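You operate a simulated robot arm through the tools that you are given. There is no shell and no other tool. Be economical: measure what you need, move in short steps, check, and stop when the job is done.

You are at the controls of a simulated robot arm. One attempt, no reset.

Task
Pack the green lunch box by the lunch card and shut it.
Fine: the sandwich and the fruit that the card names.

The check looks at the end state, three seconds after you hand in, the way a careful person would. Anything else that was tipped, shoved, dropped, spilled or broken makes it a failure.

Robot
A 7-joint arm with a fingered hand, fixed in place. Base frame: the origin is at the foot of the arm, x ahead of it, y to its left, z up; the work surface is at about z = 75. Readings come in cm, degrees, newtons and seconds.
With the tool pointing down near the work surface it reaches from about 32 to 72 cm from the base axis. Its first joint turns from -166.0 to 166.0 degrees. Payload 4 kg.
The tool frame sits at the grasp point between the pads (the TCP): z along the fingers, y along the line on which they close. The tips reach 2.6 cm beyond it. The gripper opens to 14.8 cm. The gripper's body begins 7.3 cm behind the TCP. The gripper is a hand of 3 fingers: y runs from the thumb to the fingers, the wrist lies at [0, 0, -23.9] in the tool frame, and closing takes about 1.5 s.
Orientation is that of the tool frame in the base frame, as [roll, pitch, yaw] about the fixed x, y, z axes, in that order (R = Rz(yaw) Ry(pitch) Rx(roll)). With the fingers straight down and closing along the base's y, the tool's x points along the base's -x, its y along +y and its z along -z.

Tools
- The arm moves only by the tool step_arm. Its argument "series" is a list that holds one entry, the list of rows, each a list of 7 numbers: the shift along the tool's x, y, z in units of 25 mm (1.0 is 25 mm), then the turn, a rotation vector about the tool's x, y, z in units of 6 degrees (1.0 is 6 degrees), then the finger opening in cm, from 0 to 14.8. In form: [[[tx, ty, tz, ax, ay, az, fingers], ...]]. A call has 1 to 8 rows; each row shifts and turns the commanded pose from where the row before left it, along the tool's axes as they then stand. A call with a number of a shift or a turn outside -1 to 1 is refused whole. A row lasts 0.2 s, in which the tool goes at most 5 cm and 8.6 degrees; a call with a longer step from one row to the next is refused whole, and so is a gripper value outside its range. Where a pose cannot be reached the arm comes as near as it can. A force on the tool above 40 N (or 10 N above the force at the start of the call, whichever is more), or a blocked arm, ends the call early, and 0.2 s more pass. The fingers move at their own pace (about 7.2 cm/s each) and stop on an object; they squeeze with about 26 N. The grip force told is the motor's: it shows also when the fingers shut on nothing. Time passes only in rows, and 0.2 s behind the last, so rows that do not move let the fingers close. It gives the time, the measured TCP pose, the force on the tool (base axes), the opening and the grip force at its end, in the units of the frame above (readings bear some noise), with the torque about the TCP (base axes, N m) and any sound that the robot's microphone picked up.
- Cameras (640 x 400 px; columns grow to the right, rows downward): "scene" is fixed at [4.85, 65.14, 150.89]; the picture's right is [-0.90, -0.44, 0.00], its down [-0.41, 0.83, -0.38] and it looks along [0.17, -0.34, -0.92] (base axes); focal length 216 px, centre (320, 200). "wrist" rides on the gripper at [6.8, -3.9, -9] in the tool frame; the picture's right is [0.50, 0.87, 0.00], its down [-0.66, 0.38, -0.65] and it looks along [-0.57, 0.33, 0.76] (tool axes); focal length 222 px, centre (320, 200). There is no depth. A picture from a camera that has moved, and an enlarged one, comes with that camera's place and axes in the base frame and with its lens.
- get_image(camera): a new picture of that camera. The clock stands still meanwhile.
- raise_lower(by): slides the trunk up (or, below 0, down) by that many cm; the arm rides with it, the base frame stays. It gives what a move gives, with no picture.
- preshape(shape): the hand has 3 fingers and takes this shape, open, in about a second: jaw (thumb against the fingers, like two jaws); tri (thumb and two fingers); tip (a fingertip pinch); poke (one finger out to press); point (the index stretched); flat (the hand flat); cup (the hand cupped); fist (a fist). The gripper value then closes the fingers along that shape, each until it touches; the sizes above hold for jaw. It gives what a move gives, with no picture.
- inspect(camera, box): a new picture of the part [left, top, right, bottom] of that camera's present view, enlarged. The clock stands still meanwhile.
- close_job(): hands the job in; it is judged then, once.

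Go step by step. Nothing tells you positions but the pictures and the camera data: compare them with the known pose of the tool, close in by small moves and look again before you grip or let go. The budget is 120 turns and 68 pictures, counting those below and the enlarged ones. Unless the task says otherwise, let go and move clear before handing in, and close with one line.

The tools are called after "Request:" as a command line: name --argument value ..., lists and objects as JSON in quotes. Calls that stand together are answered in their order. step_arm: Moves the arm, as the interface text tells. Its arguments: {"type":"object","properties":{"series":{"type":"array","items":{"type":"array","items":{"type":"array","items":{"type":"number"}}}}},"required":["series"]} The other tools are called the same way: raise_lower (by) slides the trunk up or down; preshape (shape) gives the hand a shape; get_image (camera) takes a picture; inspect (camera, box) takes an enlarged picture of a part of a camera's view; close_job () hands the job in.

At the start:

```text
clock: 0.0
tool_pos: [36.77, 31.36, 114.03]
tcp_rot: [-180.0, 0.0, 180.0]
force: [-0.3, -0.7, -0.1]
moment: [0.01, 0.01, 0.02]
grip_width: 14.77
finger_force: 0.0
shape: jaw
trunk travel left (down, up): [-47.5, 11.5]
```

scene: 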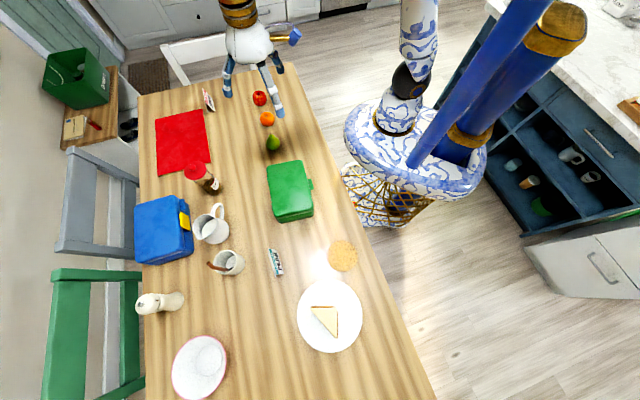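
wrist: 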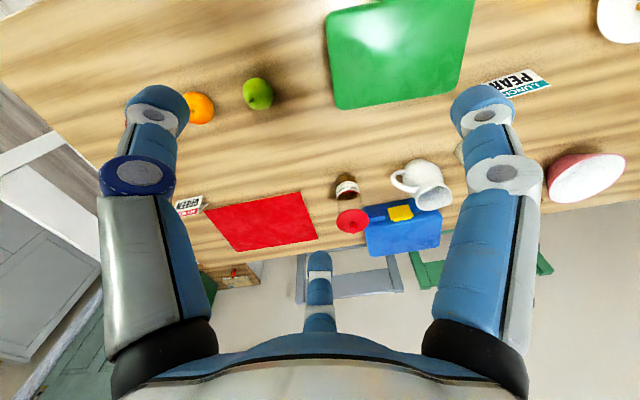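

I see a green lunch box (closed), a sandwich on a plate, an apple, an orange and a pear, and two small cards. I'll read the cards and look closely at the box first.

Request:
inspect --camera "wrist" --box '[440, 50, 580, 138]'

Request:
inspect --camera "scene" --box '[240, 140, 368, 220]'

Request:
inspect --camera "scene" --box '[250, 235, 378, 355]'

Request:
inspect --camera "wrist" --box '[150, 170, 250, 232]'

```text
4.55 times, centred on (510, 94) of wrist
camera zoom: at [29.97, 27.44, 122.96], right [-0.5, 0.87, 0.0], down [0.66, 0.38, 0.65], along [0.57, 0.33, -0.76], focal length 1010 px, centre (-544, 682)
```

zoom: 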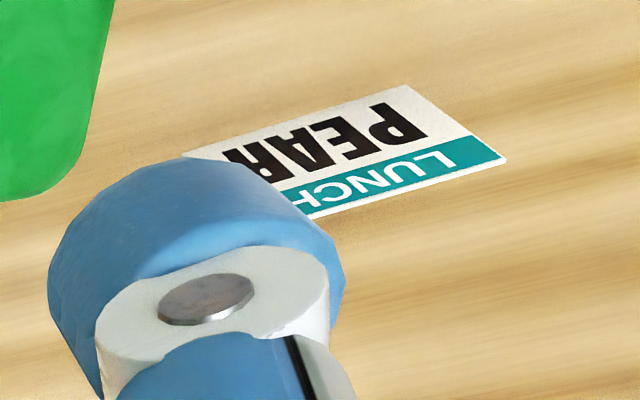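

```text
5.00 times, centred on (304, 180) of scene
camera zoom: at [4.85, 65.14, 150.89], right [-0.9, -0.44, 0.0], down [-0.41, 0.83, -0.38], along [0.17, -0.34, -0.92], focal length 1082 px, centre (400, 300)
```

zoom: 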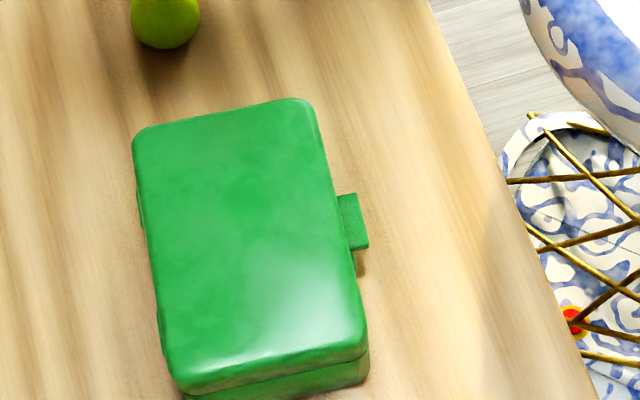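

```text
3.33 times, centred on (314, 295) of scene
camera zoom: at [4.85, 65.14, 150.89], right [-0.9, -0.44, 0.0], down [-0.41, 0.83, -0.38], along [0.17, -0.34, -0.92], focal length 721 px, centre (340, -117)
```

zoom: 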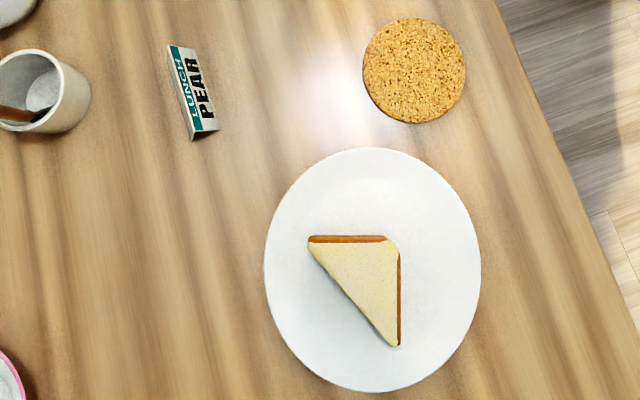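

```text
6.40 times, centred on (200, 201) of wrist
camera zoom: at [29.97, 27.44, 122.96], right [-0.5, 0.87, 0.0], down [0.66, 0.38, 0.65], along [0.57, 0.33, -0.76], focal length 1422 px, centre (1088, 194)
```

zoom: 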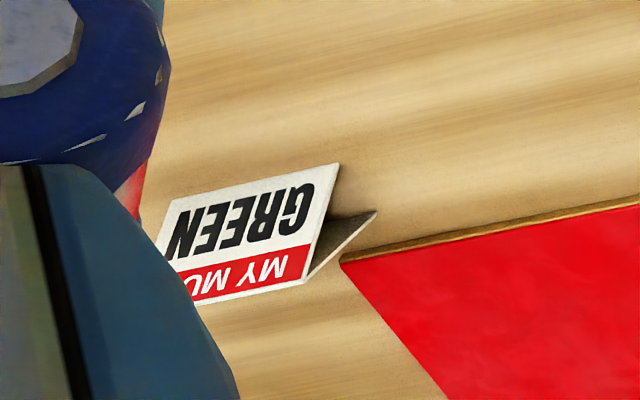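

The card says PEAR, so the sandwich and the pear go into the green box. The box is centred near (29.5, 40), with its tab on the robot-facing side. I'll move closer and look at the tab.

Request:
step_arm --series '[[[0.75, 0, 0.9, 0, 0, 0, 14.8], [0.75, 0, 0.9, 0, 0, 0, 14.8], [0.75, 0, 0.9, 0, 0, 0, 14.8], [0.75, 0, 0.9, 0, 0, 0, 14.8], [0.75, 0, 0.9, 0, 0, 0, 14.8], [0.75, 0, 0.9, 0, 0, 0, 14.8], [0.75, 0, 0.9, 0, 0, 0, 14.8], [0.75, 0, 0.9, 0, 0, 0, 14.8]]]'

Request:
get_image --camera "wrist"

```text
clock: 1.8
tool_pos: [21.69, 31.36, 95.96]
tcp_rot: [180.0, 0.0, 180.0]
force: [0.4, -0.6, 0.8]
moment: [-0.01, 0.02, 0.02]
grip_width: 14.79
finger_force: 0.1
shape: jaw
trunk travel left (down, up): [-47.5, 11.5]
```

```text
61 pictures are left
camera wrist: at [14.85, 27.4, 104.91], right [-0.5, 0.87, 0.0], down [0.66, 0.38, 0.65], along [0.57, 0.33, -0.76], focal length 222 px, centre (320, 200)
```

wrist: 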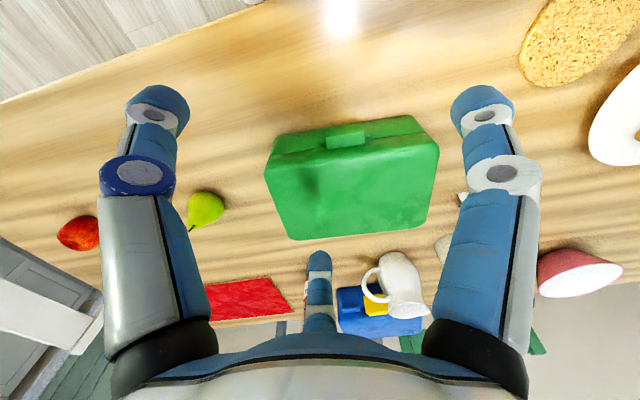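

The tab sits at the upper edge of the robot-facing side. I'll zoom in on it, then close the fingers in the air to see how they move.

Request:
inspect --camera "wrist" --box '[250, 90, 450, 215]'

Request:
step_arm --series '[[[0, 0, 0, 0, 0, 0, 2], [0, 0, 0, 0, 0, 0, 2], [0, 0, 0, 0, 0, 0, 2], [0, 0, 0, 0, 0, 0, 2], [0, 0, 0, 0, 0, 0, 2], [0, 0, 0, 0, 0, 0, 2]]]'

Request:
get_image --camera "wrist"

Request:
get_image --camera "scene"

```text
3.20 times, centred on (350, 152) of wrist
camera zoom: at [14.85, 27.4, 104.91], right [-0.5, 0.87, 0.0], down [0.66, 0.38, 0.65], along [0.57, 0.33, -0.76], focal length 711 px, centre (224, 352)
```

zoom: 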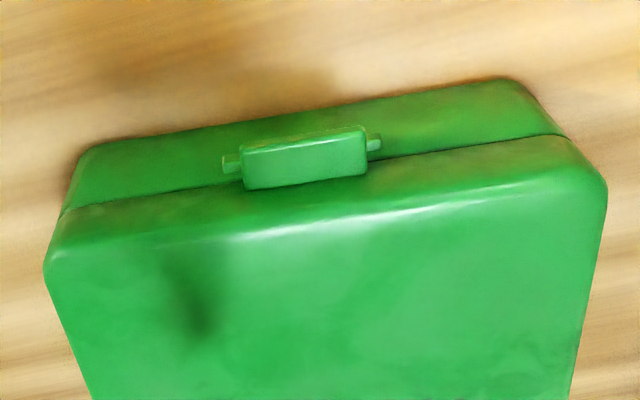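

```text
clock: 3.2
tool_pos: [21.63, 31.45, 95.96]
tcp_rot: [179.9, -0.1, -179.9]
force: [-0.7, 0.2, -0.5]
moment: [0.0, 0.01, -0.04]
grip_width: 2.03
finger_force: 0.1
shape: jaw
trunk travel left (down, up): [-47.5, 11.5]
```

```text
59 pictures are left
camera wrist: at [14.88, 27.4, 104.95], right [-0.5, 0.87, 0.0], down [0.66, 0.38, 0.65], along [0.57, 0.33, -0.76], focal length 222 px, centre (320, 200)
```

wrist: 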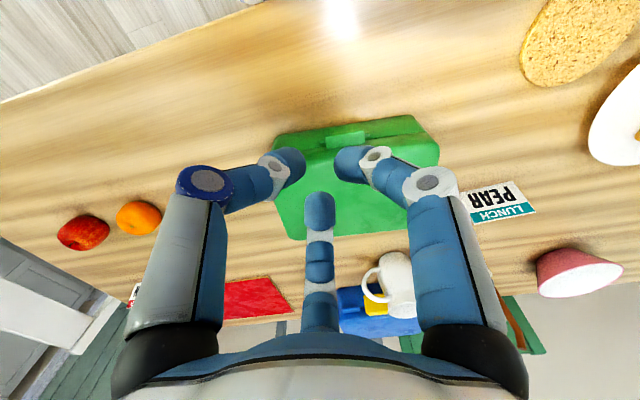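

```text
58 pictures are left
```

scene: 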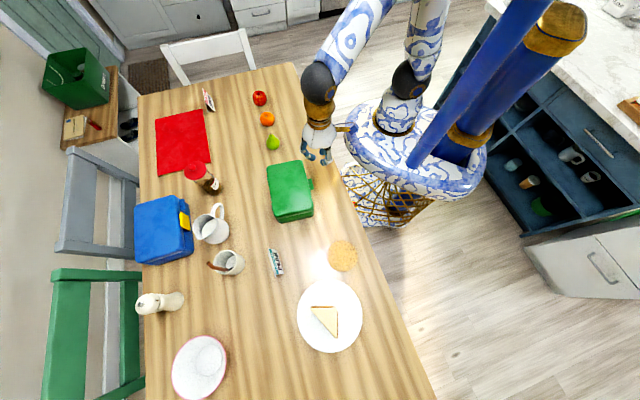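

The clasp is a flap about 5 cm wide at z≈81, over the seam between lid and body. I'll tilt the hand toward it to see it from lower down before deciding how to open it.

Request:
step_arm --series '[[[0, 0, 0, -0.62, -0.78, 0, 14.8], [0, 0, 0, -0.62, -0.78, 0, 14.8], [0, 0, 0, -0.62, -0.78, 0, 14.8], [0, 0, 0, -0.62, -0.78, 0, 14.8], [0, 0, 0, -0.62, -0.78, 0, 14.8]]]'

Request:
get_image --camera "wrist"

```text
clock: 4.4
tool_pos: [21.57, 31.38, 96.01]
tcp_rot: [160.2, 23.0, 175.9]
force: [0.6, 1.0, 0.5]
moment: [0.0, -0.03, 0.01]
grip_width: 14.79
finger_force: 0.1
shape: jaw
trunk travel left (down, up): [-47.5, 11.5]
```

```text
57 pictures are left
camera wrist: at [12.18, 25.26, 99.91], right [-0.52, 0.85, 0.07], down [0.32, 0.11, 0.94], along [0.79, 0.51, -0.33], focal length 222 px, centre (320, 200)
```

wrist: 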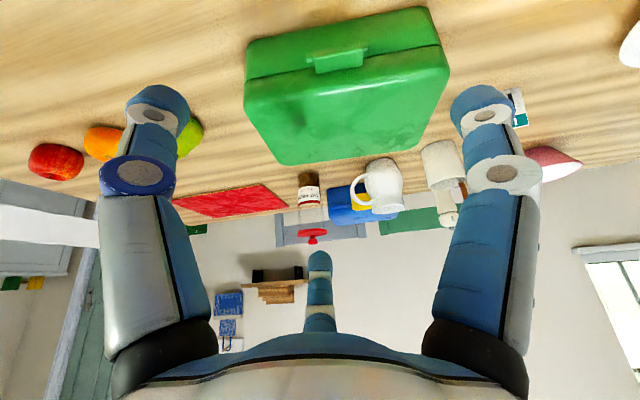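

Request:
inspect --camera "wrist" --box '[280, 20, 408, 100]'

Request:
inspect --camera "scene" --box '[180, 170, 340, 270]'

```text
5.00 times, centred on (344, 60) of wrist
camera zoom: at [12.18, 25.26, 99.91], right [-0.52, 0.85, 0.07], down [0.32, 0.11, 0.94], along [0.79, 0.51, -0.33], focal length 1111 px, centre (200, 900)
```

zoom: 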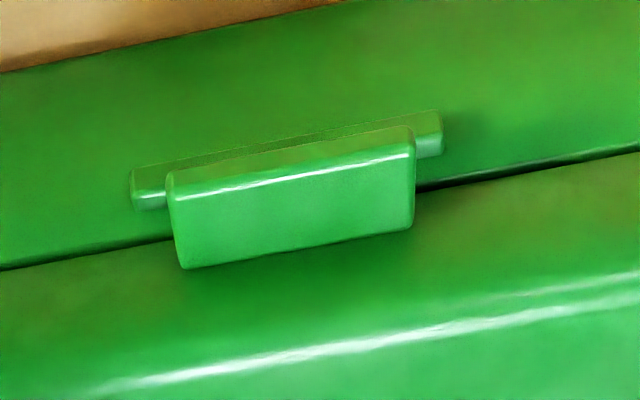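

```text
4.00 times, centred on (260, 220) of scene
camera zoom: at [4.85, 65.14, 150.89], right [-0.9, -0.44, 0.0], down [-0.41, 0.83, -0.38], along [0.17, -0.34, -0.92], focal length 865 px, centre (560, 120)
```

zoom: 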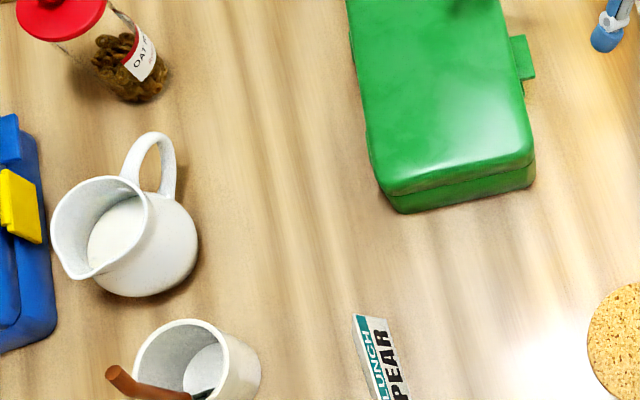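

The flap on the lid overlaps a wider bar on the body. I need a profile view to tell how it latches, so I'll swing the hand around to look along the box's front face.

Request:
step_arm --series '[[[0, 0, 0, -0.39, 0.31, -0.86, 2], [0, 0, 0, -0.39, 0.31, -0.86, 2], [0, 0, 0, -0.39, 0.31, -0.86, 2], [0, 0, 0, -0.39, 0.31, -0.86, 2], [0, 0, 0, -0.39, 0.31, -0.86, 2], [0, 0, 0, -0.39, 0.31, -0.86, 2], [0, 0, 0, -0.39, 0.31, -0.86, 2], [0, 0, 0, -0.39, 0.31, -0.86, 2]]]'

Request:
step_arm --series '[[[0, 0, 0, -0.39, 0.31, -0.86, 2], [0, 0, 0, -0.39, 0.31, -0.86, 2], [0, 0, 0, -0.39, 0.31, -0.86, 2], [0, 0, 0, -0.39, 0.31, -0.86, 2], [0, 0, 0, -0.39, 0.31, -0.86, 2], [0, 0, 0, -0.39, 0.31, -0.86, 2], [0, 0, 0, -0.39, 0.31, -0.86, 2], [0, 0, 0, -0.39, 0.31, -0.86, 2]]]'

Request:
preshape --shape "tip"

Request:
get_image --camera "wrist"

```text
clock: 6.2
tool_pos: [21.61, 31.37, 96.02]
tcp_rot: [160.1, 22.9, -136.4]
force: [-1.3, -1.0, 0.5]
moment: [0.01, -0.03, 0.0]
grip_width: 2.03
finger_force: 0.0
shape: jaw
trunk travel left (down, up): [-47.5, 11.5]
```

```text
clock: 8.0
tool_pos: [21.71, 31.34, 95.91]
tcp_rot: [159.9, 23.0, -88.6]
force: [-0.1, -1.0, -0.7]
moment: [0.02, 0.01, 0.01]
grip_width: 2.02
finger_force: 0.1
shape: jaw
trunk travel left (down, up): [-47.5, 11.5]
```

```text
clock: 8.9
tool_pos: [21.67, 31.32, 96.0]
tcp_rot: [160.0, 23.0, -88.8]
force: [0.1, -0.1, 0.8]
moment: [0.02, 0.03, 0.01]
grip_width: 14.8
finger_force: 0.1
shape: tip
trunk travel left (down, up): [-47.5, 11.5]
```

```text
54 pictures are left
camera wrist: at [28.62, 22.44, 99.87], right [-0.8, -0.59, 0.08], down [-0.14, 0.31, 0.94], along [-0.58, 0.74, -0.33], focal length 222 px, centre (320, 200)
```

wrist: 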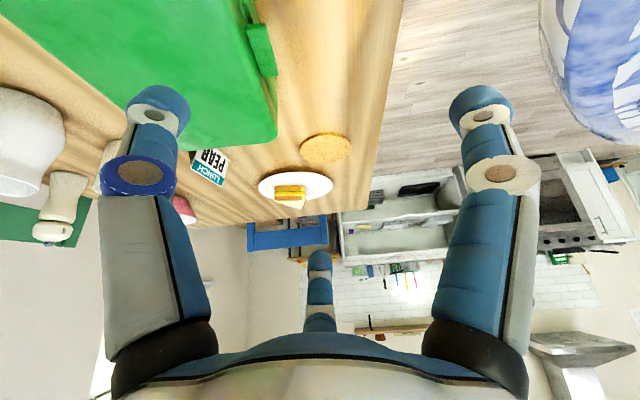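

Request:
step_arm --series '[[[0.636, -0.828, -0.126, 0, 0, 0, 14.8], [0.636, -0.828, -0.126, 0, 0, 0, 14.8], [0.636, -0.828, -0.126, 0, 0, 0, 14.8], [0.636, -0.828, -0.126, 0, 0, 0, 14.8], [0.636, -0.828, -0.126, 0, 0, 0, 14.8], [0, 0, 0, 0, 0, 0, 4], [0, 0, 0, 0, 0, 0, 2], [0, 0, 0, 0, 0, 0, 2]]]'

Request:
get_image --camera "wrist"

```text
clock: 10.7
tool_pos: [32.09, 25.08, 90.9]
tcp_rot: [160.0, 22.9, -88.8]
force: [1.3, -0.9, 0.3]
moment: [0.02, 0.0, 0.01]
grip_width: 3.78
finger_force: 0.1
shape: tip
trunk travel left (down, up): [-47.5, 11.5]
```

```text
53 pictures are left
camera wrist: at [39.02, 16.19, 94.82], right [-0.8, -0.59, 0.08], down [-0.14, 0.31, 0.94], along [-0.58, 0.74, -0.33], focal length 222 px, centre (320, 200)
```

wrist: 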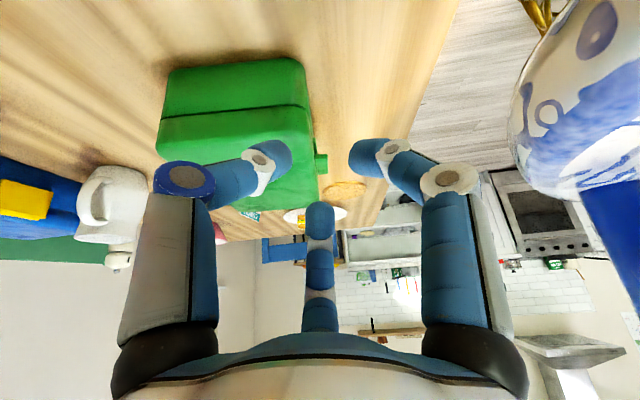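

Request:
inspect --camera "wrist" --box '[290, 125, 354, 190]'

```text
6.15 times, centred on (322, 158) of wrist
camera zoom: at [39.02, 16.19, 94.82], right [-0.8, -0.59, 0.08], down [-0.14, 0.31, 0.94], along [-0.58, 0.74, -0.33], focal length 1367 px, centre (308, 462)
```

zoom: 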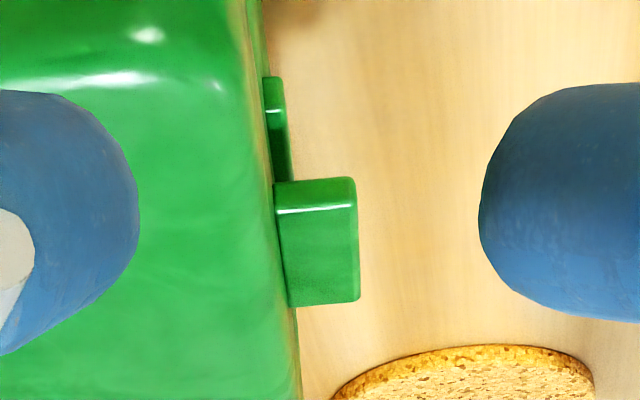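

It's a plain 4.4 cm tab on the lid, sticking out about 1.5 cm with a thin bar below it. A finger slid underneath along the box front could lift it. I'll try the poke shape to see which finger sticks out.

Request:
preshape --shape "poke"

Request:
get_image --camera "wrist"

Request:
inspect --camera "scene" --box '[220, 60, 380, 160]'

```text
clock: 11.6
tool_pos: [31.96, 25.1, 90.95]
tcp_rot: [160.0, 23.1, -88.8]
force: [1.0, 0.3, -0.5]
moment: [0.02, 0.01, 0.01]
grip_width: 0.01
finger_force: 0.1
shape: poke
trunk travel left (down, up): [-47.5, 11.5]
```

```text
51 pictures are left
camera wrist: at [39.01, 16.2, 94.82], right [-0.8, -0.59, 0.08], down [-0.14, 0.31, 0.94], along [-0.58, 0.74, -0.33], focal length 222 px, centre (320, 200)
```

wrist: 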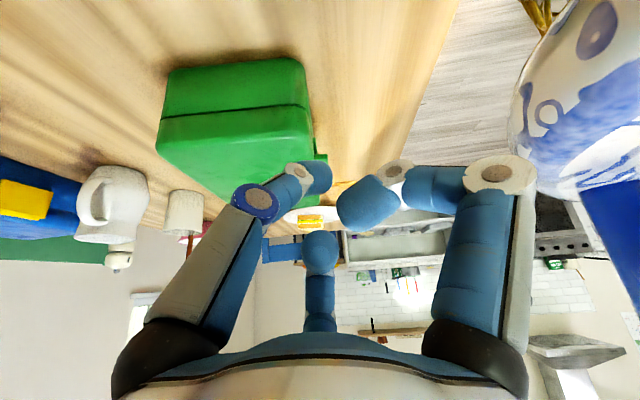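

```text
4.00 times, centred on (300, 110) of scene
camera zoom: at [4.85, 65.14, 150.89], right [-0.9, -0.44, 0.0], down [-0.41, 0.83, -0.38], along [0.17, -0.34, -0.92], focal length 865 px, centre (400, 560)
```

zoom: 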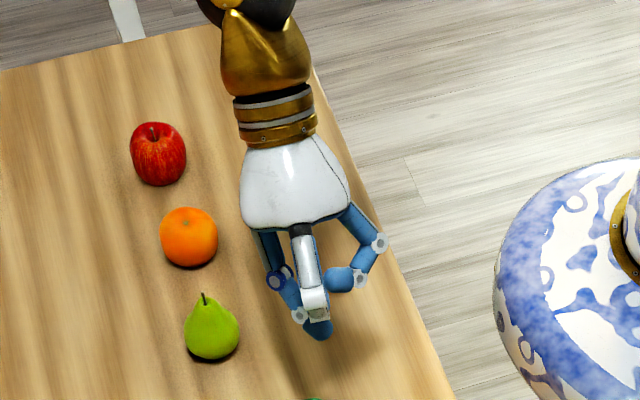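

In the poke shape the thumb reaches out to the TCP and bends slightly toward +y, so it works as a hook. I'll bring the hand to the front of the box with +y forward and up, so the fingertip can go under the tab.

Request:
step_arm --series '[[[-0.313, 0.252, -0.692, 0, 0, 0, 0], [-0.313, 0.252, -0.692, 0, 0, 0, 0], [-0.313, 0.252, -0.692, 0, 0, 0, 0]]]'

Request:
step_arm --series '[[[0, 0, 0, 0.135, -0.423, 0.864, 0], [0, 0, 0, 0.135, -0.423, 0.864, 0], [0, 0, 0, 0.135, -0.423, 0.864, 0], [0, 0, 0, 0.135, -0.423, 0.864, 0], [0, 0, 0, 0.135, -0.423, 0.864, 0], [0, 0, 0, 0.135, -0.423, 0.864, 0], [0, 0, 0, 0.135, -0.423, 0.864, 0], [0, 0, 0, 0.135, -0.423, 0.864, 0]]]'

Request:
step_arm --series '[[[0, 0, 0, 0.135, -0.423, 0.864, 0], [0, 0, 0, 0.135, -0.423, 0.864, 0], [0, 0, 0, 0.135, -0.423, 0.864, 0], [0, 0, 0, 0.135, -0.423, 0.864, 0], [0, 0, 0, 0.135, -0.423, 0.864, 0], [0, 0, 0, 0.135, -0.423, 0.864, 0], [0, 0, 0, 0.135, -0.423, 0.864, 0], [0, 0, 0, 0.135, -0.423, 0.864, 0]]]'

Request:
step_arm --series '[[[0, 0, 0, 0.135, -0.423, 0.864, 0], [0, 0, 0, 0.135, -0.423, 0.864, 0], [0, 0, 0, 0.135, -0.423, 0.864, 0], [0, 0, 0, 0.135, -0.423, 0.864, 0], [0, 0, 0, 0.135, -0.423, 0.864, 0], [0, 0, 0, 0.135, -0.423, 0.864, 0], [0, 0, 0, 0.135, -0.423, 0.864, 0], [0, 0, 0, 0.135, -0.423, 0.864, 0]]]'

```text
clock: 12.4
tool_pos: [32.06, 25.09, 97.06]
tcp_rot: [160.0, 22.9, -88.7]
force: [0.1, 0.4, 0.7]
moment: [0.02, 0.01, 0.0]
grip_width: 0.0
finger_force: 13.6
shape: jaw
trunk travel left (down, up): [-47.5, 11.5]
```

```text
clock: 14.2
tool_pos: [32.15, 25.23, 97.04]
tcp_rot: [146.4, 22.4, -139.2]
force: [0.2, 0.3, -0.2]
moment: [0.02, 0.01, 0.02]
grip_width: 0.0
finger_force: 25.5
shape: jaw
trunk travel left (down, up): [-47.5, 11.5]
```

```text
clock: 16.0
tool_pos: [32.82, 25.47, 97.4]
tcp_rot: [138.3, 12.4, 173.4]
force: [0.1, -0.1, 0.1]
moment: [-0.02, 0.0, 0.01]
grip_width: 0.0
finger_force: 25.5
shape: jaw
out of reach, approached as far as the arm can: row 8
trunk travel left (down, up): [-47.5, 11.5]
```

```text
clock: 17.8
tool_pos: [34.43, 26.36, 98.33]
tcp_rot: [139.8, 0.0, 128.8]
force: [-0.3, -0.3, -0.3]
moment: [-0.01, -0.02, -0.01]
grip_width: 0.0
finger_force: 26.6
shape: jaw
out of reach, approached as far as the arm can: row 1, 2, 3, 5
trunk travel left (down, up): [-47.5, 11.5]
```

Two findings: the finger command of 0 reset the shape to jaw, and a frontal approach puts the wrist too near the base. Approaching along +x keeps it at a good radius, so I'll turn that way and re-form the poke shape.

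Request:
step_arm --series '[[[0, 0, 0, 0, -0.594, 0.708, 4], [0, 0, 0, 0, -0.594, 0.708, 4], [0, 0, 0, 0, -0.594, 0.708, 4], [0, 0, 0, 0, -0.594, 0.708, 4], [0, 0, 0, 0, -0.594, 0.708, 4], [0, 0, 0, 0, -0.594, 0.708, 4], [0, 0, 0, 0, -0.594, 0.708, 4], [0, 0, 0, -0.83, 0, 0, 4]]]'

Request:
preshape --shape "poke"

Request:
step_arm --series '[[[0, 1, 0, 0, 0, 0, 14.8]]]'

Request:
get_image --camera "wrist"

```text
clock: 18.8
tool_pos: [32.88, 27.57, 96.37]
tcp_rot: [147.4, -9.4, 109.1]
force: [0.0, 0.0, 0.7]
moment: [0.0, 0.01, 0.0]
grip_width: 3.83
finger_force: 0.1
shape: jaw
trunk travel left (down, up): [-47.5, 11.5]
stopped in row 4: the arm was blocked; the commanded pose is now the measured one
```

```text
clock: 19.7
tool_pos: [32.97, 27.63, 96.4]
tcp_rot: [147.3, -9.3, 109.1]
force: [-0.2, 0.4, -0.2]
moment: [-0.04, -0.01, 0.0]
grip_width: 0.0
finger_force: 0.0
shape: poke
trunk travel left (down, up): [-47.5, 11.5]
```

```text
clock: 20.1
tool_pos: [34.99, 27.95, 97.73]
tcp_rot: [147.3, -9.1, 109.2]
force: [0.0, -0.5, 0.3]
moment: [-0.03, 0.0, -0.01]
grip_width: 0.02
finger_force: 0.0
shape: poke
trunk travel left (down, up): [-47.5, 11.5]
```

```text
49 pictures are left
camera wrist: at [25.4, 30.76, 104.16], right [0.55, 0.63, 0.54], down [0.22, -0.74, 0.64], along [0.81, -0.23, -0.54], focal length 222 px, centre (320, 200)
```

wrist: 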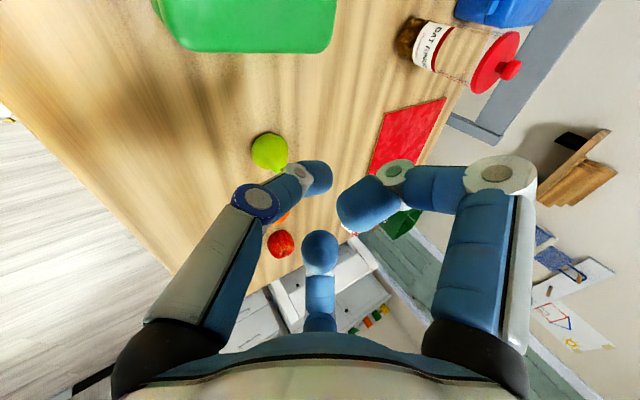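

Value 14.8 keeps the poke shape. The turn was blocked close to the base, so I'll first move outward over the box, then finish it.

Request:
step_arm --series '[[[0.931, -0.174, -0.115, 0, 0, 0, 14.8], [0.931, -0.174, -0.115, 0, 0, 0, 14.8], [0.931, -0.174, -0.115, 0, 0, 0, 14.8], [0.931, -0.174, -0.115, 0, 0, 0, 14.8], [0.931, -0.174, -0.115, 0, 0, 0, 14.8], [0.931, -0.174, -0.115, 0, 0, 0, 14.8], [0.931, -0.174, -0.115, 0, 0, 0, 14.8], [0.931, -0.174, -0.115, 0, 0, 0, 14.8]]]'

Request:
step_arm --series '[[[0, 0, 0, -0.456, -0.637, 0.31, 14.8], [0, 0, 0, -0.456, -0.637, 0.31, 14.8], [0, 0, 0, -0.456, -0.637, 0.31, 14.8], [0, 0, 0, -0.456, -0.637, 0.31, 14.8], [0, 0, 0, -0.456, -0.637, 0.31, 14.8]]]'

```text
clock: 21.1
tool_pos: [30.26, 35.59, 99.38]
tcp_rot: [152.9, -16.9, 107.0]
force: [0.8, 0.5, 0.0]
moment: [-0.01, 0.03, 0.0]
grip_width: 0.0
finger_force: 0.1
shape: poke
trunk travel left (down, up): [-47.5, 11.5]
stopped in row 4: the arm was blocked; the commanded pose is now the measured one
```

```text
clock: 21.7
tool_pos: [29.71, 36.01, 99.71]
tcp_rot: [158.1, -20.4, 97.6]
force: [0.1, 0.7, -0.6]
moment: [0.01, -0.03, 0.0]
grip_width: 0.0
finger_force: 0.1
shape: poke
trunk travel left (down, up): [-47.5, 11.5]
stopped in row 3: the arm was blocked; the commanded pose is now the measured one
```

Request:
get_image --camera "scene"

```text
48 pictures are left
```

scene: 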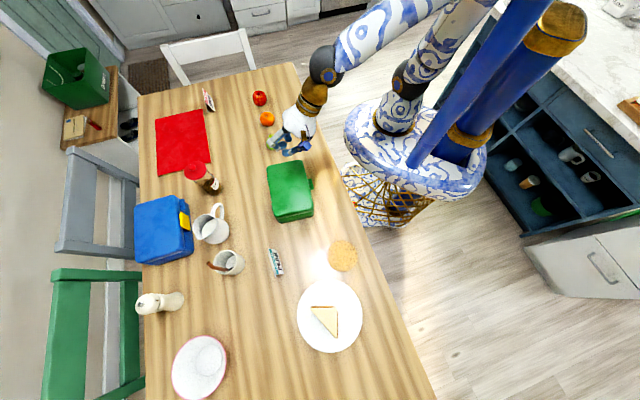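

The arm doesn't like that pose, but it handled tilting along the box front well (the earlier view pose). New plan: keep the hand open and use the straight thumb as a bar parallel to the hinge, slid under the tab from the pear side. First I'll untilt and turn back.

Request:
step_arm --series '[[[0, 0, 0, 0.698, -0.697, 0, 14.8], [0, 0, 0, 0.698, -0.697, 0, 14.8], [0, 0, 0, 0.698, -0.697, 0, 14.8], [0, 0, 0, 0.698, -0.697, 0, 14.8], [0, 0, 0, 0.698, -0.697, 0, 14.8]]]'

Request:
preshape --shape "jaw"

Request:
step_arm --series '[[[0, 0, 0, 0, 0, -1, 14.8], [0, 0, 0, 0, 0, -1, 14.8], [0, 0, 0, 0, 0, -1, 14.8], [0, 0, 0, 0, 0, -1, 14.8], [0, 0, 0, 0, 0, -1, 14.8], [0, 0, 0, 0, 0, -1, 14.8], [0, 0, 0, 0, 0, -1, 14.8], [0, 0, 0, 0, 0, -1, 14.8]]]'

Request:
step_arm --series '[[[0, 0, 0, 0, 0, -1, 14.8], [0, 0, 0, 0, 0, -1, 14.8], [0, 0, 0, 0, 0, -1, 14.8], [0, 0, 0, 0, 0, -1, 14.8], [0, 0, 0, 0, 0, -1, 14.8], [0, 0, 0, 0, 0, -1, 14.8], [0, 0, 0, 0, 0, -1, 14.8], [0, 0, 0, 0, 0, -1, 14.8]]]'

Request:
step_arm --series '[[[0, 0, 0, 0, 0, -1, 14.8], [0, 0, 0, 0, 0, -1, 14.8], [0, 0, 0, 0, 0, -1, 14.8], [0, 0, 0, 0, 0, -1, 14.8], [0, 0, 0, 0, 0, -1, 14.8], [0, 0, 0, 0, 0, -1, 14.8], [0, 0, 0, 0, 0, -1, 14.8], [0, 0, 0, 0, 0, -1, 14.8]]]'

```text
clock: 22.9
tool_pos: [29.61, 35.79, 99.75]
tcp_rot: [-179.9, 0.0, 93.6]
force: [0.2, -2.1, 0.9]
moment: [0.1, 0.04, 0.0]
grip_width: 0.0
finger_force: 0.0
shape: poke
trunk travel left (down, up): [-47.5, 11.5]
```

```text
clock: 23.8
tool_pos: [29.71, 35.99, 99.76]
tcp_rot: [179.9, -0.1, 93.6]
force: [-0.4, 0.2, -0.7]
moment: [-0.01, -0.01, 0.0]
grip_width: 14.81
finger_force: 0.1
shape: jaw
trunk travel left (down, up): [-47.5, 11.5]
```

```text
clock: 25.6
tool_pos: [29.76, 35.94, 99.66]
tcp_rot: [179.8, 0.1, 141.7]
force: [0.8, 0.0, 0.4]
moment: [0.01, 0.0, 0.04]
grip_width: 14.77
finger_force: 0.1
shape: jaw
trunk travel left (down, up): [-47.5, 11.5]
```

```text
clock: 27.4
tool_pos: [29.67, 35.87, 99.7]
tcp_rot: [180.0, 0.1, -170.4]
force: [-0.6, 0.9, -0.3]
moment: [0.0, 0.0, 0.01]
grip_width: 14.81
finger_force: 0.1
shape: jaw
trunk travel left (down, up): [-47.5, 11.5]
```

```text
clock: 29.2
tool_pos: [29.6, 35.99, 99.68]
tcp_rot: [-179.8, 0.0, -122.3]
force: [-0.4, -0.2, -0.7]
moment: [0.03, 0.01, -0.02]
grip_width: 14.82
finger_force: 0.1
shape: jaw
trunk travel left (down, up): [-47.5, 11.5]
```

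Request:
step_arm --series '[[[0, 0, 0, 0, 0, -0.971, 10], [0, 0, 0, 0, 0, -0.971, 10], [0, 0, 0, 0, 0, -0.971, 10], [0, 0, 0, 0, 0, -0.971, 10], [0, 0, 0, 0, 0, -0.971, 10], [0, 0, 0, 0, 0, -0.971, 10], [0, 0, 0, 0, 0, -0.971, 10]]]'

Request:
step_arm --series '[[[0.838, 0.72, 0, 0, 0, 0, 10], [0.838, 0.72, 0, 0, 0, 0, 10], [0.838, 0.72, 0, 0, 0, 0, 10], [0.838, 0.72, 0, 0, 0, 0, 10]]]'

Request:
step_arm --series '[[[0, 0, 0, -0.485, -0.842, 0, 10], [0, 0, 0, -0.485, -0.842, 0, 10], [0, 0, 0, -0.485, -0.842, 0, 10], [0, 0, 0, -0.485, -0.842, 0, 10], [0, 0, 0, -0.485, -0.842, 0, 10], [0, 0, 0, -0.485, -0.842, 0, 10]]]'

Request:
step_arm --series '[[[0, 0, 0, -0.485, -0.842, 0, 10], [0, 0, 0, -0.485, -0.842, 0, 10], [0, 0, 0, -0.485, -0.842, 0, 10], [0, 0, 0, -0.485, -0.842, 0, 10], [0, 0, 0, -0.485, -0.842, 0, 10], [0, 0, 0, -0.485, -0.842, 0, 10]]]'

Request:
get_image --camera "wrist"

```text
clock: 30.8
tool_pos: [29.74, 35.97, 99.6]
tcp_rot: [-179.8, -0.1, -81.5]
force: [-0.2, -1.1, -0.3]
moment: [0.01, -0.02, 0.01]
grip_width: 10.04
finger_force: 0.0
shape: jaw
trunk travel left (down, up): [-47.5, 11.5]
```

```text
clock: 31.8
tool_pos: [23.91, 26.55, 99.66]
tcp_rot: [-180.0, 0.0, -81.6]
force: [-1.2, 0.5, 0.1]
moment: [-0.02, -0.02, 0.0]
grip_width: 10.01
finger_force: 0.1
shape: jaw
trunk travel left (down, up): [-47.5, 11.5]
```

```text
clock: 33.2
tool_pos: [23.72, 26.72, 99.59]
tcp_rot: [160.8, 29.9, -86.7]
force: [-0.4, 0.3, 0.2]
moment: [-0.01, -0.01, 0.01]
grip_width: 10.04
finger_force: 0.1
shape: jaw
trunk travel left (down, up): [-47.5, 11.5]
```

```text
clock: 34.6
tool_pos: [23.73, 26.66, 99.67]
tcp_rot: [126.3, 54.7, -110.9]
force: [-0.9, 0.7, -0.5]
moment: [0.02, -0.02, -0.01]
grip_width: 10.06
finger_force: 0.0
shape: jaw
trunk travel left (down, up): [-47.5, 11.5]
```

```text
47 pictures are left
camera wrist: at [30.71, 17.8, 95.37], right [-0.78, -0.62, 0.0], down [0.22, -0.28, 0.93], along [-0.58, 0.73, 0.36], focal length 222 px, centre (320, 200)
```

wrist: 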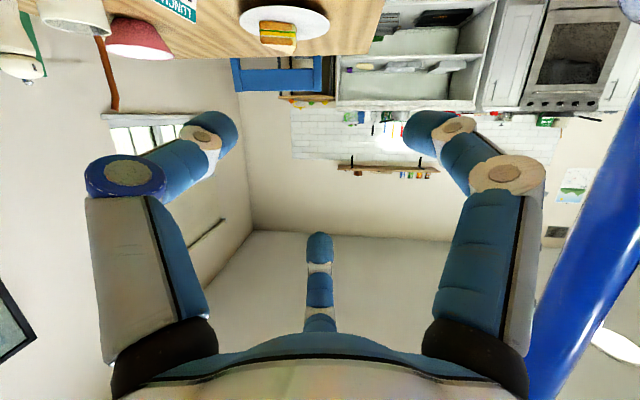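

The pose is reachable and the thumb sits low on the box side. I'll set the opening so the thumb runs parallel to the tool axis, then come down just outside the front face.

Request:
step_arm --series '[[[0.826, -0.298, 0.333, 0, 0, 0, 12.4], [0.826, -0.298, 0.333, 0, 0, 0, 12.4], [0.826, -0.298, 0.333, 0, 0, 0, 12.4], [0.826, -0.298, 0.333, 0, 0, 0, 12.4], [0.826, -0.298, 0.333, 0, 0, 0, 12.4], [0.826, -0.298, 0.333, 0, 0, 0, 12.4], [0.826, -0.298, 0.333, 0, 0, 0, 12.4]]]'

Request:
get_image --camera "wrist"

Request:
inspect --camera "scene" --box '[250, 130, 346, 230]'

```text
clock: 36.2
tool_pos: [21.47, 25.21, 83.46]
tcp_rot: [126.3, 54.4, -110.8]
force: [0.5, 0.1, 0.5]
moment: [0.02, 0.01, 0.0]
grip_width: 12.33
finger_force: 0.1
shape: jaw
trunk travel left (down, up): [-47.5, 11.5]
```

```text
46 pictures are left
camera wrist: at [28.37, 16.39, 79.2], right [-0.78, -0.62, 0.0], down [0.22, -0.28, 0.94], along [-0.58, 0.73, 0.35], focal length 222 px, centre (320, 200)
```

wrist: 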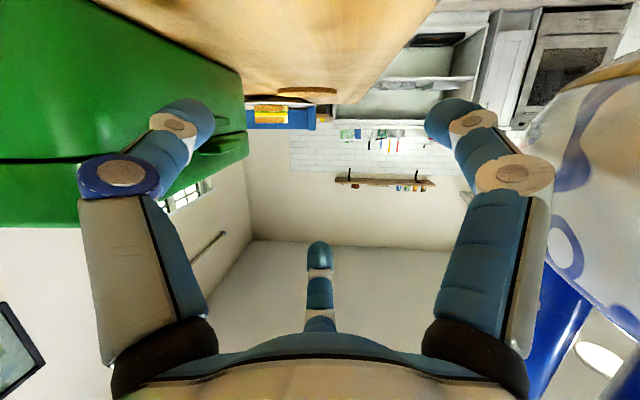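

```text
4.00 times, centred on (298, 180) of scene
camera zoom: at [4.85, 65.14, 150.89], right [-0.9, -0.44, 0.0], down [-0.41, 0.83, -0.38], along [0.17, -0.34, -0.92], focal length 865 px, centre (408, 280)
```

zoom: 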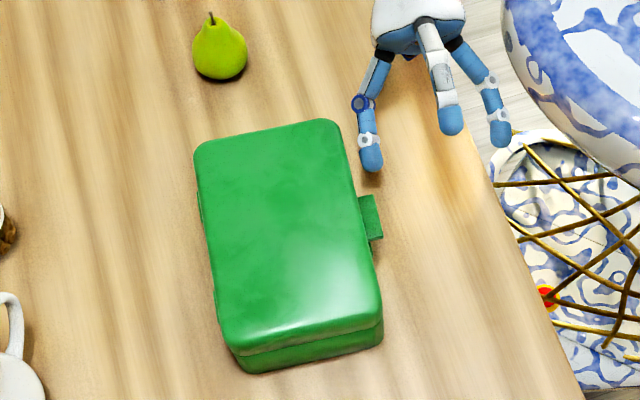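

Request:
inspect --camera "wrist" --box '[130, 80, 274, 200]'

```text
3.33 times, centred on (202, 140) of wrist
camera zoom: at [28.37, 16.39, 79.2], right [-0.78, -0.62, 0.0], down [0.22, -0.28, 0.94], along [-0.58, 0.73, 0.35], focal length 740 px, centre (713, 400)
```

zoom: 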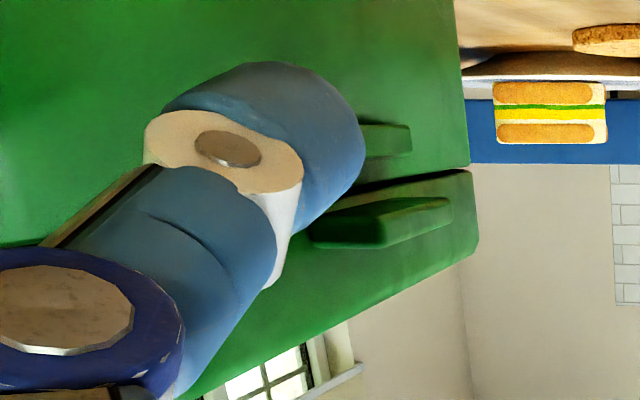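

The thumb lies parallel to the front face, just below the tab. I'll slide it 6.5 cm along and 0.9 cm inward, under the tab.

Request:
step_arm --series '[[[-0.19, 0.026, 0.489, 0, 0, 0, 12.4], [-0.19, 0.026, 0.489, 0, 0, 0, 12.4], [-0.19, 0.026, 0.489, 0, 0, 0, 12.4], [-0.19, 0.026, 0.489, 0, 0, 0, 12.4], [-0.19, 0.026, 0.489, 0, 0, 0, 12.4]]]'

Request:
inspect --camera "wrist" --box '[80, 60, 304, 200]'

Request:
inspect --camera "scene" --box '[250, 130, 346, 230]'

```text
clock: 37.4
tool_pos: [18.14, 30.83, 83.52]
tcp_rot: [126.3, 54.5, -110.8]
force: [0.2, -0.7, -0.3]
moment: [-0.06, 0.0, -0.07]
grip_width: 12.38
finger_force: 0.0
shape: jaw
trunk travel left (down, up): [-47.5, 11.5]
```

```text
2.86 times, centred on (192, 130) of wrist
camera zoom: at [25.11, 22.01, 79.21], right [-0.78, -0.62, 0.0], down [0.22, -0.28, 0.94], along [-0.58, 0.73, 0.35], focal length 635 px, centre (686, 400)
```

zoom: 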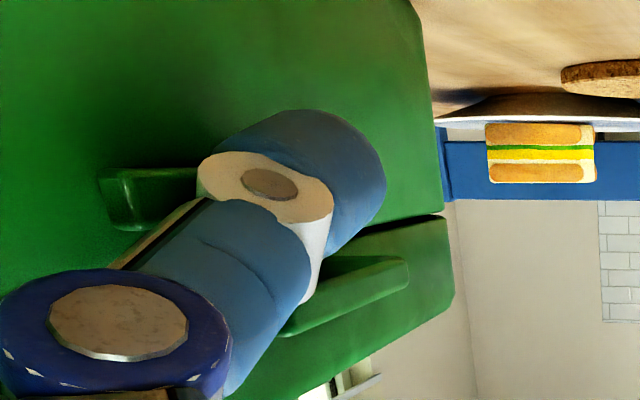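

```text
4.00 times, centred on (298, 180) of scene
camera zoom: at [4.85, 65.14, 150.89], right [-0.9, -0.44, 0.0], down [-0.41, 0.83, -0.38], along [0.17, -0.34, -0.92], focal length 865 px, centre (408, 280)
```

zoom: 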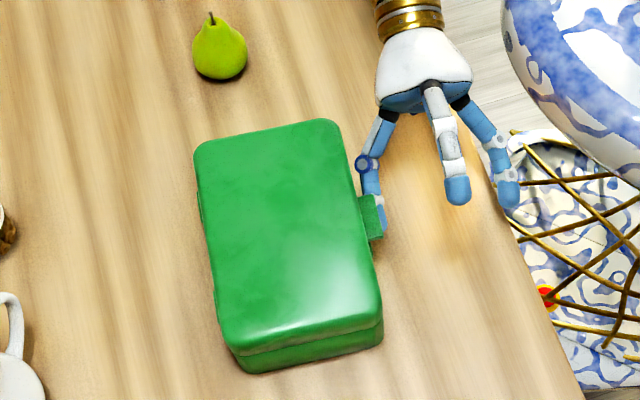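

The thumb is under the tab. I'll lift a little and check.

Request:
step_arm --series '[[[-0.326, 0.188, -0.137, 0, 0, 0, 12.4], [-0.326, 0.188, -0.137, 0, 0, 0, 12.4], [-0.326, 0.188, -0.137, 0, 0, 0, 12.4], [-0.326, 0.188, -0.137, 0, 0, 0, 12.4]]]'

Request:
inspect --camera "scene" --box '[250, 130, 346, 230]'

```text
clock: 38.4
tool_pos: [18.05, 30.84, 87.63]
tcp_rot: [126.2, 54.5, -110.7]
force: [-0.7, 0.3, 0.3]
moment: [0.0, 0.03, 0.0]
grip_width: 12.36
finger_force: 0.0
shape: jaw
trunk travel left (down, up): [-47.5, 11.5]
```

```text
4.00 times, centred on (298, 180) of scene
camera zoom: at [4.85, 65.14, 150.89], right [-0.9, -0.44, 0.0], down [-0.41, 0.83, -0.38], along [0.17, -0.34, -0.92], focal length 865 px, centre (408, 280)
```

zoom: 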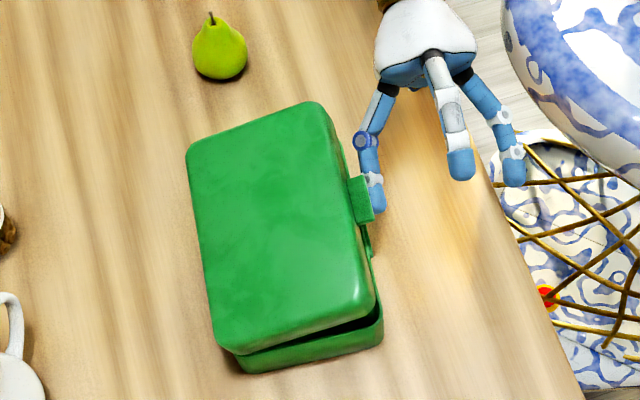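

The lid lifts easily. I'll carry on along the hinge arc.

Request:
step_arm --series '[[[-0.756, 0.159, -0.267, 0, 0, 0, 12.4], [-0.875, 0.043, -0.284, 0, 0, 0, 12.4], [-0.777, -0.073, -0.232, 0, 0, 0, 12.4], [-0.766, -0.19, -0.207, 0, 0, 0, 12.4]]]'

Request:
inspect --camera "scene" --box '[234, 110, 362, 230]'

```text
clock: 39.4
tool_pos: [21.26, 33.36, 94.76]
tcp_rot: [126.3, 54.4, -110.8]
force: [0.5, 0.4, 0.1]
moment: [-0.01, -0.02, 0.0]
grip_width: 12.38
finger_force: 0.1
shape: jaw
trunk travel left (down, up): [-47.5, 11.5]
```

```text
3.33 times, centred on (298, 170) of scene
camera zoom: at [4.85, 65.14, 150.89], right [-0.9, -0.44, 0.0], down [-0.41, 0.83, -0.38], along [0.17, -0.34, -0.92], focal length 721 px, centre (393, 300)
```

zoom: 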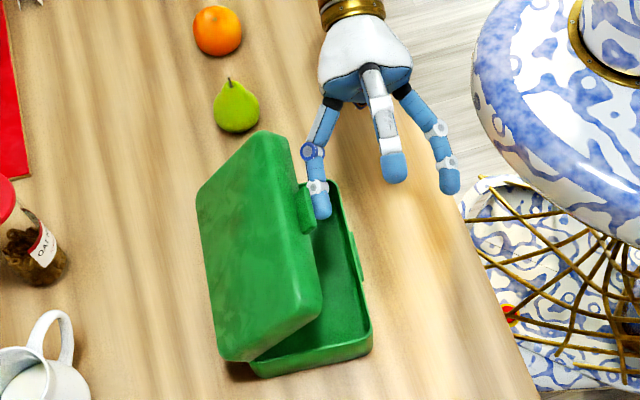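

Request:
step_arm --series '[[[-0.739, -0.294, -0.179, 0, 0, 0, 12.4], [-0.698, -0.396, -0.148, 0, 0, 0, 12.4], [-0.641, -0.484, -0.114, 0, 0, 0, 12.4], [-0.575, -0.573, -0.077, 0, 0, 0, 12.4], [-0.495, -0.646, -0.038, 0, 0, 0, 12.4], [-0.408, -0.706, 0, 0, 0, 0, 12.4]]]'

Request:
inspect --camera "scene" --box '[202, 90, 362, 230]'

```text
clock: 40.8
tool_pos: [30.09, 40.24, 98.93]
tcp_rot: [126.3, 54.6, -110.8]
force: [0.0, 0.3, 0.5]
moment: [0.0, 0.0, 0.02]
grip_width: 12.37
finger_force: 0.1
shape: jaw
trunk travel left (down, up): [-47.5, 11.5]
```

```text
2.86 times, centred on (282, 160) of scene
camera zoom: at [4.85, 65.14, 150.89], right [-0.9, -0.44, 0.0], down [-0.41, 0.83, -0.38], along [0.17, -0.34, -0.92], focal length 618 px, centre (429, 314)
```

zoom: 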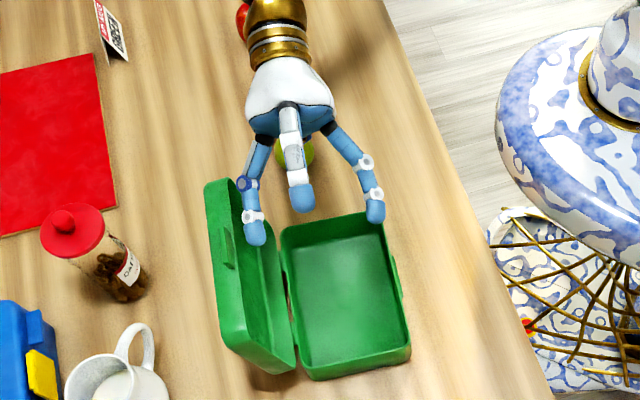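

The lid is past vertical. I'll back the hand off and see whether it stays.

Request:
step_arm --series '[[[0.3, 0.519, 0, 0, 0, 0, 12.4], [0.3, 0.519, 0, 0, 0, 0, 12.4], [-0.65, 0.376, -0.274, 0, 0, 0, 12.4], [-0.65, 0.376, -0.274, 0, 0, 0, 12.4], [-0.65, 0.376, -0.274, 0, 0, 0, 12.4], [-0.65, 0.376, -0.274, 0, 0, 0, 12.4]]]'

Request:
get_image --camera "scene"

```text
clock: 42.2
tool_pos: [27.82, 38.41, 106.87]
tcp_rot: [126.3, 54.5, -110.9]
force: [-0.3, -0.2, -0.8]
moment: [0.0, -0.02, -0.02]
grip_width: 12.38
finger_force: 0.1
shape: jaw
trunk travel left (down, up): [-47.5, 11.5]
```

```text
38 pictures are left
```

scene: 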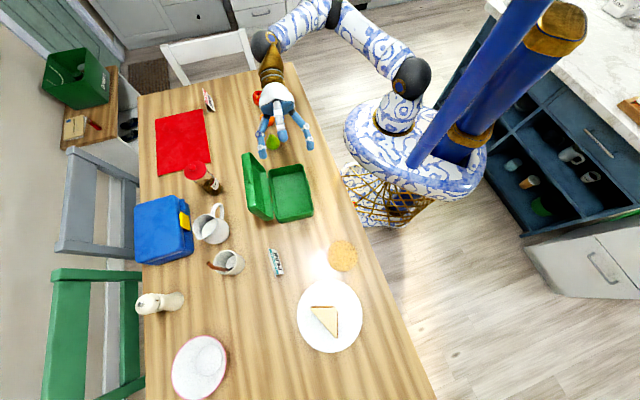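

The lid stays open and the box is empty. Next is the pear: I'll bring the hand back to vertical and move over it, near (47, 24).

Request:
step_arm --series '[[[0, 0, 0, 0.485, 0.842, 0, 12], [0, 0, 0, 0.485, 0.842, 0, 12], [0, 0, 0, 0.485, 0.842, 0, 12], [0, 0, 0, 0.485, 0.842, 0, 12], [0, 0, 0, 0.485, 0.842, 0, 12], [0, 0, 0, 0.485, 0.842, 0, 12]]]'

Request:
step_arm --series '[[[0, 0, 0, 0.485, 0.842, 0, 12], [0, 0, 0, 0.485, 0.842, 0, 12], [0, 0, 0, 0.485, 0.842, 0, 12], [0, 0, 0, 0.485, 0.842, 0, 12], [0, 0, 0, 0.485, 0.842, 0, 12], [0, 0, 0, 0.485, 0.842, 0, 12]]]'

```text
clock: 43.6
tool_pos: [27.79, 38.38, 106.82]
tcp_rot: [160.9, 29.6, -86.7]
force: [-0.3, -1.5, -0.1]
moment: [-0.01, 0.02, 0.01]
grip_width: 12.04
finger_force: 0.0
shape: jaw
trunk travel left (down, up): [-47.5, 11.5]
```

```text
clock: 45.0
tool_pos: [27.73, 38.47, 106.86]
tcp_rot: [-179.9, -0.1, -81.6]
force: [-0.8, 0.5, -0.3]
moment: [0.0, -0.04, -0.01]
grip_width: 12.02
finger_force: 0.1
shape: jaw
trunk travel left (down, up): [-47.5, 11.5]
```

Request:
step_arm --series '[[[0.854, -0.843, 0.5, 0, 0, 0, 12], [0.854, -0.843, 0.5, 0, 0, 0, 12], [0.854, -0.843, 0.5, 0, 0, 0, 12], [0.854, -0.843, 0.5, 0, 0, 0, 12], [0.854, -0.843, 0.5, 0, 0, 0, 12], [0.854, -0.843, 0.5, 0, 0, 0, 12], [0.854, -0.843, 0.5, 0, 0, 0, 12], [0.854, -0.843, 0.5, 0, 0, 0, 12]]]'

Request:
get_image --camera "wrist"

```text
clock: 46.8
tool_pos: [46.99, 23.97, 96.91]
tcp_rot: [-180.0, 0.0, -81.6]
force: [0.1, 0.6, 0.0]
moment: [0.0, 0.0, -0.01]
grip_width: 12.0
finger_force: 0.0
shape: jaw
trunk travel left (down, up): [-47.5, 11.5]
```

```text
37 pictures are left
camera wrist: at [51.76, 17.81, 105.92], right [-0.78, -0.62, 0.0], down [-0.47, 0.59, 0.65], along [-0.41, 0.51, -0.76], focal length 222 px, centre (320, 200)
```

wrist: 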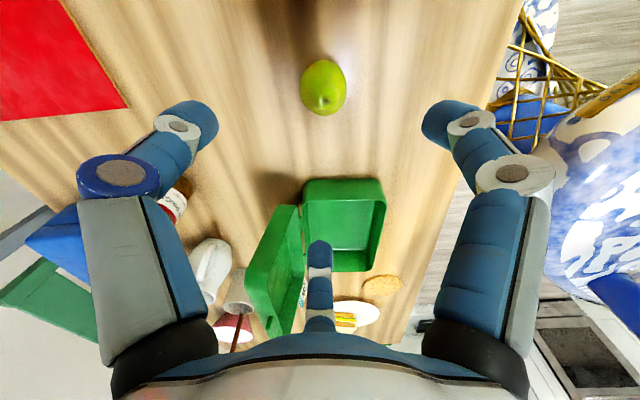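

Request:
step_arm --series '[[[0.17, 0, 0.9, 0, 0, 0, 12], [0.17, 0, 0.9, 0, 0, 0, 12], [0, 0, 0.7, 0, 0, 0, 12]]]'

Request:
get_image --camera "wrist"

Request:
inspect --camera "scene" --box '[234, 80, 330, 180]'

```text
clock: 47.6
tool_pos: [47.06, 23.16, 90.65]
tcp_rot: [-179.9, 0.0, -81.6]
force: [-0.3, 0.9, 0.9]
moment: [-0.01, 0.04, -0.03]
grip_width: 12.01
finger_force: 0.1
shape: jaw
trunk travel left (down, up): [-47.5, 11.5]
```

```text
36 pictures are left
camera wrist: at [51.89, 17.0, 99.62], right [-0.78, -0.62, 0.0], down [-0.47, 0.59, 0.65], along [-0.41, 0.51, -0.76], focal length 222 px, centre (320, 200)
```

wrist: 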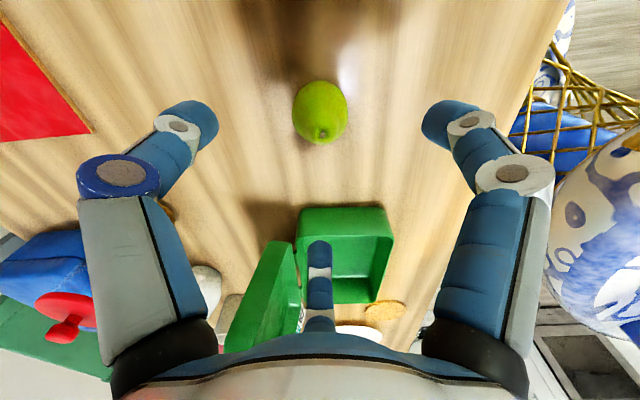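

```text
4.00 times, centred on (282, 130) of scene
camera zoom: at [4.85, 65.14, 150.89], right [-0.9, -0.44, 0.0], down [-0.41, 0.83, -0.38], along [0.17, -0.34, -0.92], focal length 865 px, centre (472, 480)
```

zoom: 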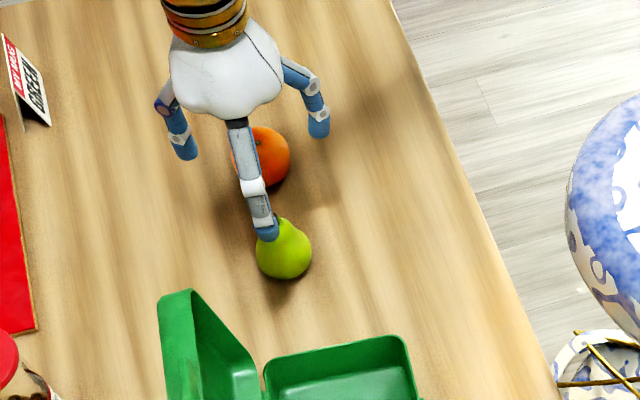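

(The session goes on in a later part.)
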